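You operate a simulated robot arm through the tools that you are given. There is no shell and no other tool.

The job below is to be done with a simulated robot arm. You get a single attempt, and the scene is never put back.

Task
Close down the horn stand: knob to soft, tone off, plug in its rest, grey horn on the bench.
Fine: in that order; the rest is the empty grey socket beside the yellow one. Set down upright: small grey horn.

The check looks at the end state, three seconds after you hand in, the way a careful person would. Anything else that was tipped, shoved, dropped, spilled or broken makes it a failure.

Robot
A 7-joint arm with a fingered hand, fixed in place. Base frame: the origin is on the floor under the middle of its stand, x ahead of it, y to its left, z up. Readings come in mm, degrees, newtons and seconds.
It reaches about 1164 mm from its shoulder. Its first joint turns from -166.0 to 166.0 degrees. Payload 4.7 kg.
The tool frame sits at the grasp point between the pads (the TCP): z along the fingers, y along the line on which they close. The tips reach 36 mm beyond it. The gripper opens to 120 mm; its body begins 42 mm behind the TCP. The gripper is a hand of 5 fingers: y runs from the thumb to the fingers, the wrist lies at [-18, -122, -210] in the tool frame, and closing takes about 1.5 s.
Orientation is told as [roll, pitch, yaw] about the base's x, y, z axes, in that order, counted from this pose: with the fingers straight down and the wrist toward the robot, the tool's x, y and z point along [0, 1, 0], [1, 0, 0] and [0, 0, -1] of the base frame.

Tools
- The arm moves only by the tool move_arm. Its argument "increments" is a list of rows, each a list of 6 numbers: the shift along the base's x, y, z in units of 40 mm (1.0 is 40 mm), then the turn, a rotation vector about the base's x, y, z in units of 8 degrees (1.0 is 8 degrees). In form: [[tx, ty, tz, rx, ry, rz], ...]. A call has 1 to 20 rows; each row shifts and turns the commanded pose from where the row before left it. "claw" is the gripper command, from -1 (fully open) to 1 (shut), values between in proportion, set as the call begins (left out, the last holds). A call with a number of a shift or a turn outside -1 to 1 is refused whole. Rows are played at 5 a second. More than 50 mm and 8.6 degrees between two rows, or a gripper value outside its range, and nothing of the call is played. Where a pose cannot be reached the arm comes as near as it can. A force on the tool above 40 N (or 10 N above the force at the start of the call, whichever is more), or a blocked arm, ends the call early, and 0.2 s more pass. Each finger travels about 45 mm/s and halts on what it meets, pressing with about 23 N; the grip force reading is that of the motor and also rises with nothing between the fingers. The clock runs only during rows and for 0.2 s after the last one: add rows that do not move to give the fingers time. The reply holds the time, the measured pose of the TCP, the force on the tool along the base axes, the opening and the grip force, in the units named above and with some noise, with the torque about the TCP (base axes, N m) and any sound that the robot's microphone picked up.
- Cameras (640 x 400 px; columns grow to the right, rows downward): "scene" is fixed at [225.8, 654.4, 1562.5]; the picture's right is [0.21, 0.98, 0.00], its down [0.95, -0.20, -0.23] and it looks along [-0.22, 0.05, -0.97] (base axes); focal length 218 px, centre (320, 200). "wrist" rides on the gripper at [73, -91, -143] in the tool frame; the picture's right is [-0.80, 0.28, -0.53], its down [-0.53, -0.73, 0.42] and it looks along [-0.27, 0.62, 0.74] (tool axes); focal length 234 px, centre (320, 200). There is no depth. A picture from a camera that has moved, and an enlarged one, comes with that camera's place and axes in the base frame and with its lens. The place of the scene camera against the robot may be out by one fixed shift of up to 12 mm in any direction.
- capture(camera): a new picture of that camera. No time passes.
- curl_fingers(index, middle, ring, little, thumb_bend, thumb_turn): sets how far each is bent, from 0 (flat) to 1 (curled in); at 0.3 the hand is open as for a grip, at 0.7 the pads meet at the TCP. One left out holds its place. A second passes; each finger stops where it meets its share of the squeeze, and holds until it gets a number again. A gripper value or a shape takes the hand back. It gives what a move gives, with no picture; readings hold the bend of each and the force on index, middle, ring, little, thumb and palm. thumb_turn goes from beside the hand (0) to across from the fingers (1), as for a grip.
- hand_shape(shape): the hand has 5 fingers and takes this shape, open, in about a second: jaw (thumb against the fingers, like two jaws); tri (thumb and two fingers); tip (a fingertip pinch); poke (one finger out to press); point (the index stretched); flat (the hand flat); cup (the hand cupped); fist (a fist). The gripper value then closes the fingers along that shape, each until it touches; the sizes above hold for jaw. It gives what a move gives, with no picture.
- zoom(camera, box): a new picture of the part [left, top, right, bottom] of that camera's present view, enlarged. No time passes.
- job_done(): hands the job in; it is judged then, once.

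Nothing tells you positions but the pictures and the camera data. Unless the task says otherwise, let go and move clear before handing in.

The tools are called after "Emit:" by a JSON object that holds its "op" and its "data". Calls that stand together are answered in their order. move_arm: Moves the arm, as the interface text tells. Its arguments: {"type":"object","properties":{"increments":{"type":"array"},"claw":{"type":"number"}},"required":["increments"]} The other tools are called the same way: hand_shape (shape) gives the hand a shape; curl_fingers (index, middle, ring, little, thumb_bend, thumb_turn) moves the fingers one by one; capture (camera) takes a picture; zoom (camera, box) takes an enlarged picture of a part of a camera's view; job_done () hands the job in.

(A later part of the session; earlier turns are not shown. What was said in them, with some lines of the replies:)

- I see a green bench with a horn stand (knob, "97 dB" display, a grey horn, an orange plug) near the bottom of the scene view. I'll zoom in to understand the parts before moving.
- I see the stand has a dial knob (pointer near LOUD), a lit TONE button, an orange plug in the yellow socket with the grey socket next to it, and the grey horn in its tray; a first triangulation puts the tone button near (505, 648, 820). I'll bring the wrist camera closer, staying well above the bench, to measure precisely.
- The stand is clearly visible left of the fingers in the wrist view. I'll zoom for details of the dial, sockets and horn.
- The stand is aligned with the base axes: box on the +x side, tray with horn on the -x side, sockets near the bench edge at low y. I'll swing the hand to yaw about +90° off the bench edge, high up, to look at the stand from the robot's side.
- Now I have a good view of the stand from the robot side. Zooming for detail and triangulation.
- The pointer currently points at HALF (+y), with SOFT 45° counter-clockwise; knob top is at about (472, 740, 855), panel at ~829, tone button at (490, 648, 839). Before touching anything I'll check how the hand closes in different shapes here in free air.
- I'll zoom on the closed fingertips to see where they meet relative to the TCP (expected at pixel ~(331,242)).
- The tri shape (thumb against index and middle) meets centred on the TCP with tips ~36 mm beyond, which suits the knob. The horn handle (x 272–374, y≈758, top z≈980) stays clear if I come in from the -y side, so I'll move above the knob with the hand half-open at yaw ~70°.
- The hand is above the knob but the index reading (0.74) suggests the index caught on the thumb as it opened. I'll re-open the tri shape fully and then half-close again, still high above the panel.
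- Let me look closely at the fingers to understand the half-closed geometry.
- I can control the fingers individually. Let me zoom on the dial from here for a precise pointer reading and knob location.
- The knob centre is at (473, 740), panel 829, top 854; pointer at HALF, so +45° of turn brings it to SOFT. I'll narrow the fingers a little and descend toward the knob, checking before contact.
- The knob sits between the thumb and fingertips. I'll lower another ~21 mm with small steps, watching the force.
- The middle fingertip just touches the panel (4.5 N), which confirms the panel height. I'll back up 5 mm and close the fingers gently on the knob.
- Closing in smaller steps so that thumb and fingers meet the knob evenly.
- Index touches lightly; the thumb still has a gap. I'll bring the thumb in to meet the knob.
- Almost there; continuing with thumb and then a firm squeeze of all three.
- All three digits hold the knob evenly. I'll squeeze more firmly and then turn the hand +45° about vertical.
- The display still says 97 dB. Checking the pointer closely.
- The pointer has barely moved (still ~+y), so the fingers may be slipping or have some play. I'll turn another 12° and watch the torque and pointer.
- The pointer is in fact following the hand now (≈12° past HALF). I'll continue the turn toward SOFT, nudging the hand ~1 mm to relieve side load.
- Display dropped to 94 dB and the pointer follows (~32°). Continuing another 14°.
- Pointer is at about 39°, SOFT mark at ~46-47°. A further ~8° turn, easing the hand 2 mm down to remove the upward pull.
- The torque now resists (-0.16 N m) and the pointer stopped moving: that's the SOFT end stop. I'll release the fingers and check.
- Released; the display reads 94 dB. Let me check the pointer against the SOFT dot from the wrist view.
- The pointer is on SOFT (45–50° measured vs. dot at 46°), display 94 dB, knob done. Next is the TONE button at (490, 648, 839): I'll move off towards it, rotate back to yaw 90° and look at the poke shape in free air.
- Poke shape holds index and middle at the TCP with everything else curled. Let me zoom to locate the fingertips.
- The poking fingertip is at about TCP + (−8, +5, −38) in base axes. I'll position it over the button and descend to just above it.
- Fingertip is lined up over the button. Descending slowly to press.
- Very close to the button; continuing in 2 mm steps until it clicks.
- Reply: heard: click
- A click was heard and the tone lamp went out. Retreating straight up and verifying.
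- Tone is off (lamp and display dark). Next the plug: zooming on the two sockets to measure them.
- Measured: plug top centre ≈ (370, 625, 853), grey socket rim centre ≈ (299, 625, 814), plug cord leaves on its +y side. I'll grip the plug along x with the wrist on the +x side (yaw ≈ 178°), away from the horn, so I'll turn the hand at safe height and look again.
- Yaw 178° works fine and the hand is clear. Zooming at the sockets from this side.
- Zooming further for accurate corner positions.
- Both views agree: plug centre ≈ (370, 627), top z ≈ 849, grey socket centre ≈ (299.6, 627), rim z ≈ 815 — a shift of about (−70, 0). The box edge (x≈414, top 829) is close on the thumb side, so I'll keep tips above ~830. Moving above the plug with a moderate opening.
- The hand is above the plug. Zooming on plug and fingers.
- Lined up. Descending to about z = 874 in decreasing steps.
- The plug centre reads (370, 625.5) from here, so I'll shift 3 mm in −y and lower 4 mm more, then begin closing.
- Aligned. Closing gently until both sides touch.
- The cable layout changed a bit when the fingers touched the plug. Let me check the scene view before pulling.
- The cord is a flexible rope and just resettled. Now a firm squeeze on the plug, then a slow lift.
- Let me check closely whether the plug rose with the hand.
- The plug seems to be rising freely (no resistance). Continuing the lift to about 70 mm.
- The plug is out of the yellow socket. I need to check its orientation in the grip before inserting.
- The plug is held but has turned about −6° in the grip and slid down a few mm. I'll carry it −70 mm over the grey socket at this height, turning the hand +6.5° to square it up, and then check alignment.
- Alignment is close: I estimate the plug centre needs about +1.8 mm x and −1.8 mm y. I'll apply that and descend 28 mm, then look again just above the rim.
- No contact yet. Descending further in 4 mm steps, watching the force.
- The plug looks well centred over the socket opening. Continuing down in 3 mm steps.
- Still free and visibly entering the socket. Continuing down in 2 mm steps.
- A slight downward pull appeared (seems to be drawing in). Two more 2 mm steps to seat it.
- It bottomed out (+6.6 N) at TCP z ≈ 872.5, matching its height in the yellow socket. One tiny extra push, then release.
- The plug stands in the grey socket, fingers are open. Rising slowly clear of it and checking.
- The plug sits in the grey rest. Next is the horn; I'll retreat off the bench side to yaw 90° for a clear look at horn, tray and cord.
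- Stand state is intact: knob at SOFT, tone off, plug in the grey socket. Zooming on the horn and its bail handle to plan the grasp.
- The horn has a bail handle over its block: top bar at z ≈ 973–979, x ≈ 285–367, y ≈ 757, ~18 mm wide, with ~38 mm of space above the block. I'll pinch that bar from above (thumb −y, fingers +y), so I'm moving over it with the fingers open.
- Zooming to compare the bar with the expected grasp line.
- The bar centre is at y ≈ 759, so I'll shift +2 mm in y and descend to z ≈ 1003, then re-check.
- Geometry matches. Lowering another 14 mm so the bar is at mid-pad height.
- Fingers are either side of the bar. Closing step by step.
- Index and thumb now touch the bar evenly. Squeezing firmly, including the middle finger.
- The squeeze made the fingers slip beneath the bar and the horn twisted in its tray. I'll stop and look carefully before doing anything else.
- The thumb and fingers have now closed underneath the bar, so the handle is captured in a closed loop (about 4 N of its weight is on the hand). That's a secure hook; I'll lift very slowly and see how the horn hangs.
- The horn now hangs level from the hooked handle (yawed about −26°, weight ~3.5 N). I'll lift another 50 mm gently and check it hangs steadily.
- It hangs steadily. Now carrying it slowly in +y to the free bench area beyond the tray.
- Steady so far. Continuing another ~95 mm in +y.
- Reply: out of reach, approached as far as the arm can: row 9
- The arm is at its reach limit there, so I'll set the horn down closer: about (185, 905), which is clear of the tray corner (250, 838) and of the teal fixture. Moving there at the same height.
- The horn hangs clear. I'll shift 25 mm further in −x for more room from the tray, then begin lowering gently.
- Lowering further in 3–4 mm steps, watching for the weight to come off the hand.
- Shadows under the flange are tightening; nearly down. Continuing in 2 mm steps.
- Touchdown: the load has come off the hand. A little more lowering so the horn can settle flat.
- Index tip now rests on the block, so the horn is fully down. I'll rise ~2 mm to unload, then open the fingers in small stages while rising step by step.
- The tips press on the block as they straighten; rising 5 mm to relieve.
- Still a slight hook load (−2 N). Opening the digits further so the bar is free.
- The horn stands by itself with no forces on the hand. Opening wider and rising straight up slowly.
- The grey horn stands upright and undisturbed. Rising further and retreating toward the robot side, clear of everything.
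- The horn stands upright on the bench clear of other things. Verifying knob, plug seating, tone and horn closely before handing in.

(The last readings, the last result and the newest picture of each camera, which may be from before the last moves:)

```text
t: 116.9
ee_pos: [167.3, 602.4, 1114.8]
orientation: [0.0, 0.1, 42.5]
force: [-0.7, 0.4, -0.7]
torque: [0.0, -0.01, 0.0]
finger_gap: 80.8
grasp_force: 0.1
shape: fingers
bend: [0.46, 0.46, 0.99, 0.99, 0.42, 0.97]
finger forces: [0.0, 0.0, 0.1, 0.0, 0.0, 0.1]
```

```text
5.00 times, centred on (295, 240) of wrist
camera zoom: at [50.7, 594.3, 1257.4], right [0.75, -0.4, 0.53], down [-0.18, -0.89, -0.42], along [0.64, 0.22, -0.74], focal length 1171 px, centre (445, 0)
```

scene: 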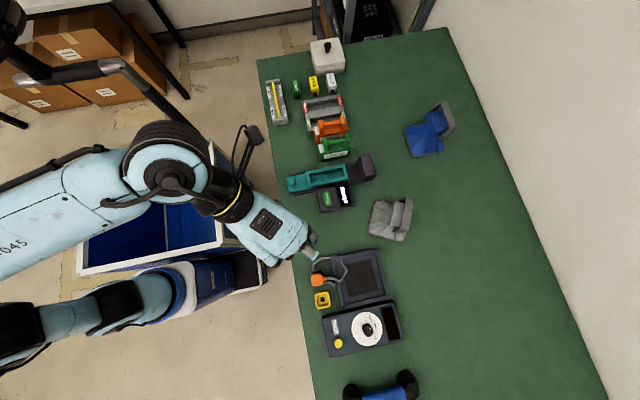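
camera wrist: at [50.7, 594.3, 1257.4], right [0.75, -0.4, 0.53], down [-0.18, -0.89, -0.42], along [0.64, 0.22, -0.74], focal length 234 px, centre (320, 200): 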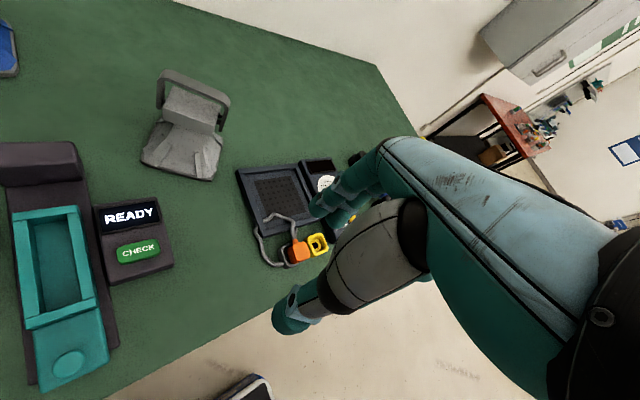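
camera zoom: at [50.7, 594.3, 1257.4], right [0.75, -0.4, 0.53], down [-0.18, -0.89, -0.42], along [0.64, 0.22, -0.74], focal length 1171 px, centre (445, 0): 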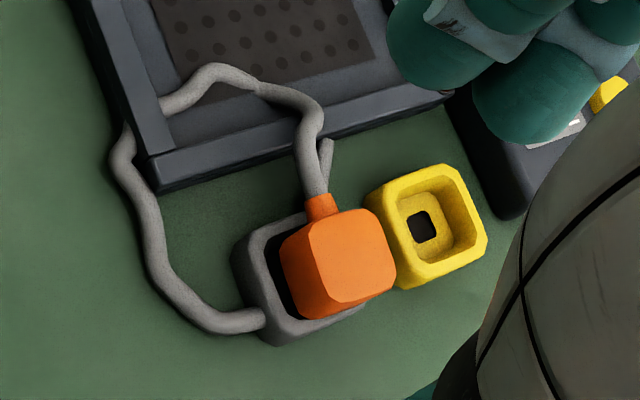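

The plug in the grey socket looks offset/leaning toward +x, with a visible gap on its −x side. I need a closer look at its seating.

Emit:
{"op": "zoom", "data": {"camera": "wrist", "box": [288, 232, 338, 272]}}

Emit:
{"op": "zoom", "data": {"camera": "scene", "box": [305, 264, 337, 288]}}

Emit:
{"op": "zoom", "data": {"camera": "scene", "box": [308, 288, 340, 312]}}

```text
10.00 times, centred on (313, 252) of wrist
camera zoom: at [50.7, 594.3, 1257.4], right [0.75, -0.4, 0.53], down [-0.18, -0.89, -0.42], along [0.64, 0.22, -0.74], focal length 2342 px, centre (390, -320)
```

zoom: 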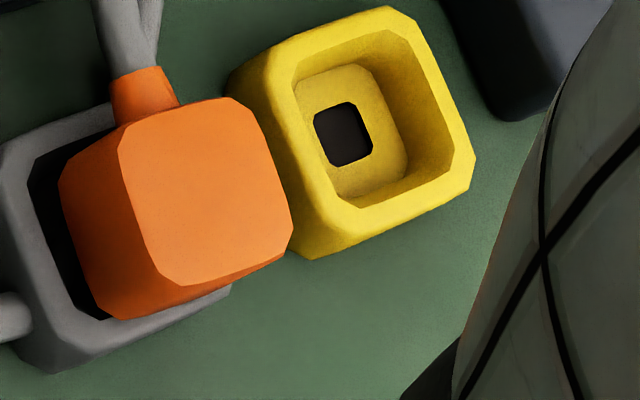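

```text
16.00 times, centred on (321, 276) of scene
camera zoom: at [225.8, 654.4, 1562.5], right [0.21, 0.98, 0.0], down [0.95, -0.2, -0.23], along [-0.22, 0.05, -0.97], focal length 3490 px, centre (304, -1016)
```

zoom: 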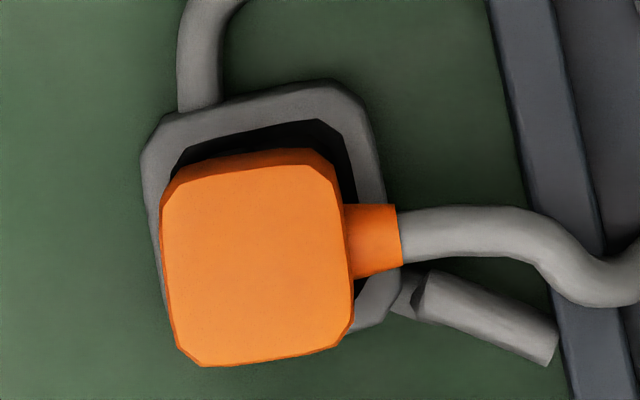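

```text
16.00 times, centred on (324, 300) of scene
camera zoom: at [225.8, 654.4, 1562.5], right [0.21, 0.98, 0.0], down [0.95, -0.2, -0.23], along [-0.22, 0.05, -0.97], focal length 3490 px, centre (256, -1400)
```

zoom: 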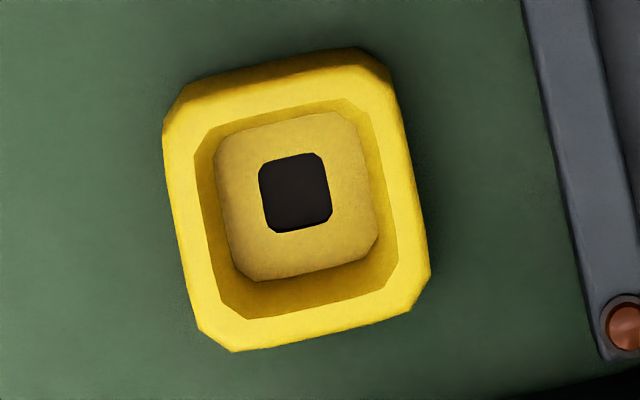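

Everything else is as found: knob on SOFT, tone off, horn upright. To verify the plug's seating, I'll view it from exactly the same relative pose I used for the yellow socket earlier (shifted −70 mm), so the pictures can be compared directly.

Emit:
{"op": "move_arm", "data": {"increments": [[0.305, -0.035, 0, 0, 0, 0.995], [0.305, -0.035, 0, 0, 0, 0.995], [0.305, -0.035, 0, 0, 0, 0.995], [0.305, -0.035, 0, 0, 0, 0.995], [0.305, -0.035, 0, 0, 0, 0.995], [0.305, -0.035, 0, 0, 0, 0.995], [0.305, -0.035, 0, 0, 0, 0.995], [0.305, -0.035, 0, 0, 0, 0.995], [0.305, -0.035, -0.2, 0, 0, 0.995], [0.305, -0.035, -0.25, 0, 0, 0.995], [0.305, -0.035, -0.25, 0, 0, 0.995], [0.305, -0.035, -0.25, 0, 0, 0.995], [0.305, -0.035, -0.3, 0, 0, 0.995], [0.305, -0.035, -0.3, 0, 0, 0.995], [0.305, -0.035, -0.3, 0, 0, 0.995], [0.305, -0.035, -0.3, 0, 0, 0.995], [0.305, -0.035, -0.3, 0, 0, 0.995], [0, 0, 0, 0, 0, 0]]}}

Emit:
{"op": "zoom", "data": {"camera": "wrist", "box": [272, 228, 322, 276]}}

Emit:
{"op": "capture", "data": {"camera": "wrist"}}

```text
t: 120.7
ee_pos: [374.8, 576.9, 1017.7]
orientation: [0.0, 0.1, 177.9]
force: [-0.3, 0.1, 0.8]
torque: [-0.01, -0.01, 0.0]
finger_gap: 80.7
grasp_force: 0.0
shape: fingers
bend: [0.46, 0.46, 0.99, 0.99, 0.42, 0.97]
finger forces: [0.0, 0.1, 0.0, 0.1, 0.0, 0.0]
```

```text
8.33 times, centred on (297, 252) of wrist
camera zoom: at [464.1, 501.1, 1159.3], right [-0.25, 0.81, 0.53], down [0.75, 0.51, -0.42], along [-0.61, 0.29, -0.74], focal length 1951 px, centre (512, -233)
```

zoom: 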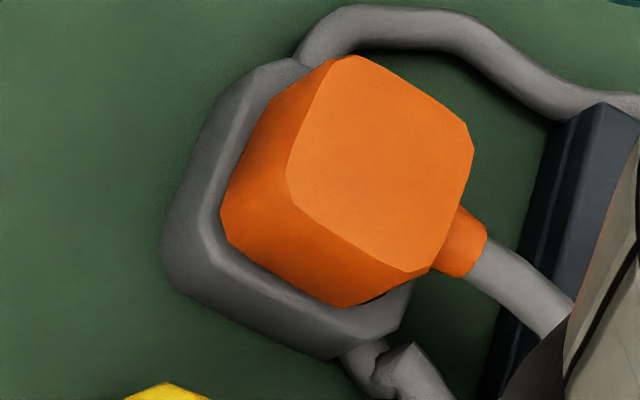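

```text
taken
camera wrist: at [464.1, 501.1, 1159.3], right [-0.25, 0.81, 0.53], down [0.75, 0.51, -0.42], along [-0.61, 0.29, -0.74], focal length 234 px, centre (320, 200)
```

wrist: 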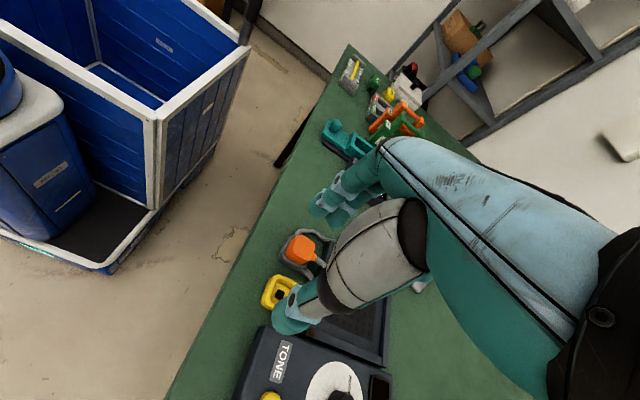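

Direct comparison shows the plug sits in the grey socket at the same depth and attitude as it did in the yellow one, just 2–3 mm to one side within the socket's clearance. I'll move the hand well clear off the bench and take a last look.

Emit:
{"op": "move_arm", "data": {"increments": [[-0.2, -0.4, 0.5, 0, 0, -0.8], [-0.2, -0.4, 0.5, 0, 0, -0.8], [-0.2, -0.4, 0.5, 0, 0, -0.8], [-0.2, -0.3, 0.5, 0, 0, -0.8], [-0.2, -0.2, 0.3, 0, 0, -0.8], [-0.2, -0.2, 0, 0, 0, -0.8], [-0.2, -0.2, 0, 0, 0, -0.8], [-0.2, 0, 0, 0, 0, -0.8], [0, 0, 0, 0, 0, 0]]}}

Emit:
{"op": "capture", "data": {"camera": "scene"}}

Emit:
{"op": "zoom", "data": {"camera": "scene", "box": [300, 180, 450, 360]}}

```text
t: 122.7
ee_pos: [310.4, 492.2, 1107.6]
orientation: [0.1, 0.0, 126.6]
force: [0.3, -0.5, 0.2]
torque: [0.01, 0.0, 0.02]
finger_gap: 81.0
grasp_force: 0.1
shape: fingers
bend: [0.46, 0.46, 0.99, 0.99, 0.42, 0.98]
finger forces: [0.0, 0.0, 0.0, 0.1, 0.0, 0.1]
```

```text
taken
```

scene: 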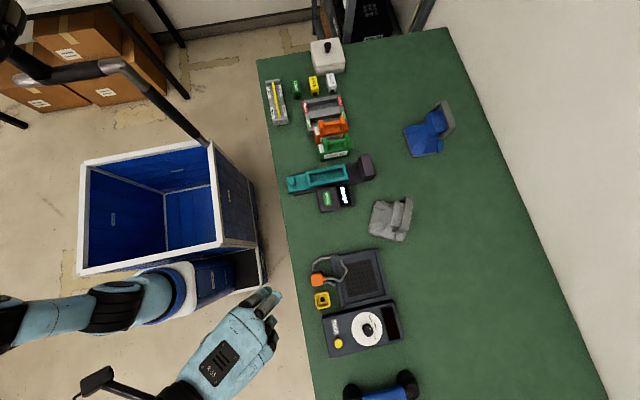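

```text
2.22 times, centred on (375, 270) of scene
camera zoom: at [225.8, 654.4, 1562.5], right [0.21, 0.98, 0.0], down [0.95, -0.2, -0.23], along [-0.22, 0.05, -0.97], focal length 485 px, centre (198, 44)
```

zoom: 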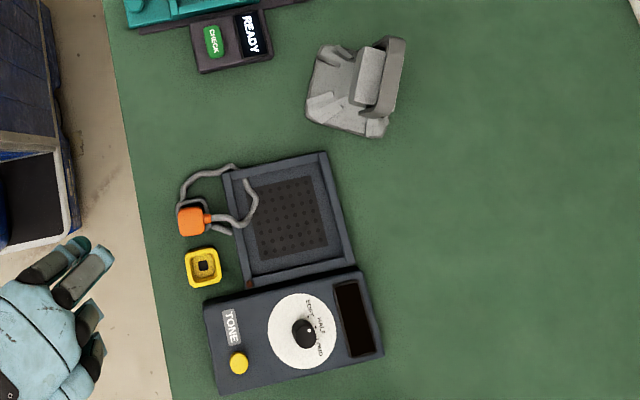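

The last look shows the knob on SOFT, the tone lamp and display dark, and the plug in the grey socket. The grey horn stands upright on open bench, and nothing else on the bench looks moved. The hand is clear, so I'm handing in.

Emit:
{"op": "job_done", "data": {}}

```text
The job is handed in.
```

The horn stand is closed down and handed in. All four steps were done in the order you gave:

- **Knob:** it points at SOFT. The display dropped from 97 to 94 dB as it turned, and the knob came up against its stop there.
- **Tone:** off. The button clicked, and its lamp and the display went dark.
- **Plug:** it is in the grey socket, at the same depth it had in the yellow one. It sits about 2–3 mm to one side, within the socket's clearance.
- **Grey horn:** it stands upright and free on the open bench, past the tray.

The horn did not lift cleanly. My fingers slipped under its handle, and it twisted about 26° in the tray before I lifted it. I carried it hooked by the handle, so it stands at an angle to the stand.

In the last picture nothing else on the bench looked tipped or moved. The hand was clear of the bench when I handed in.
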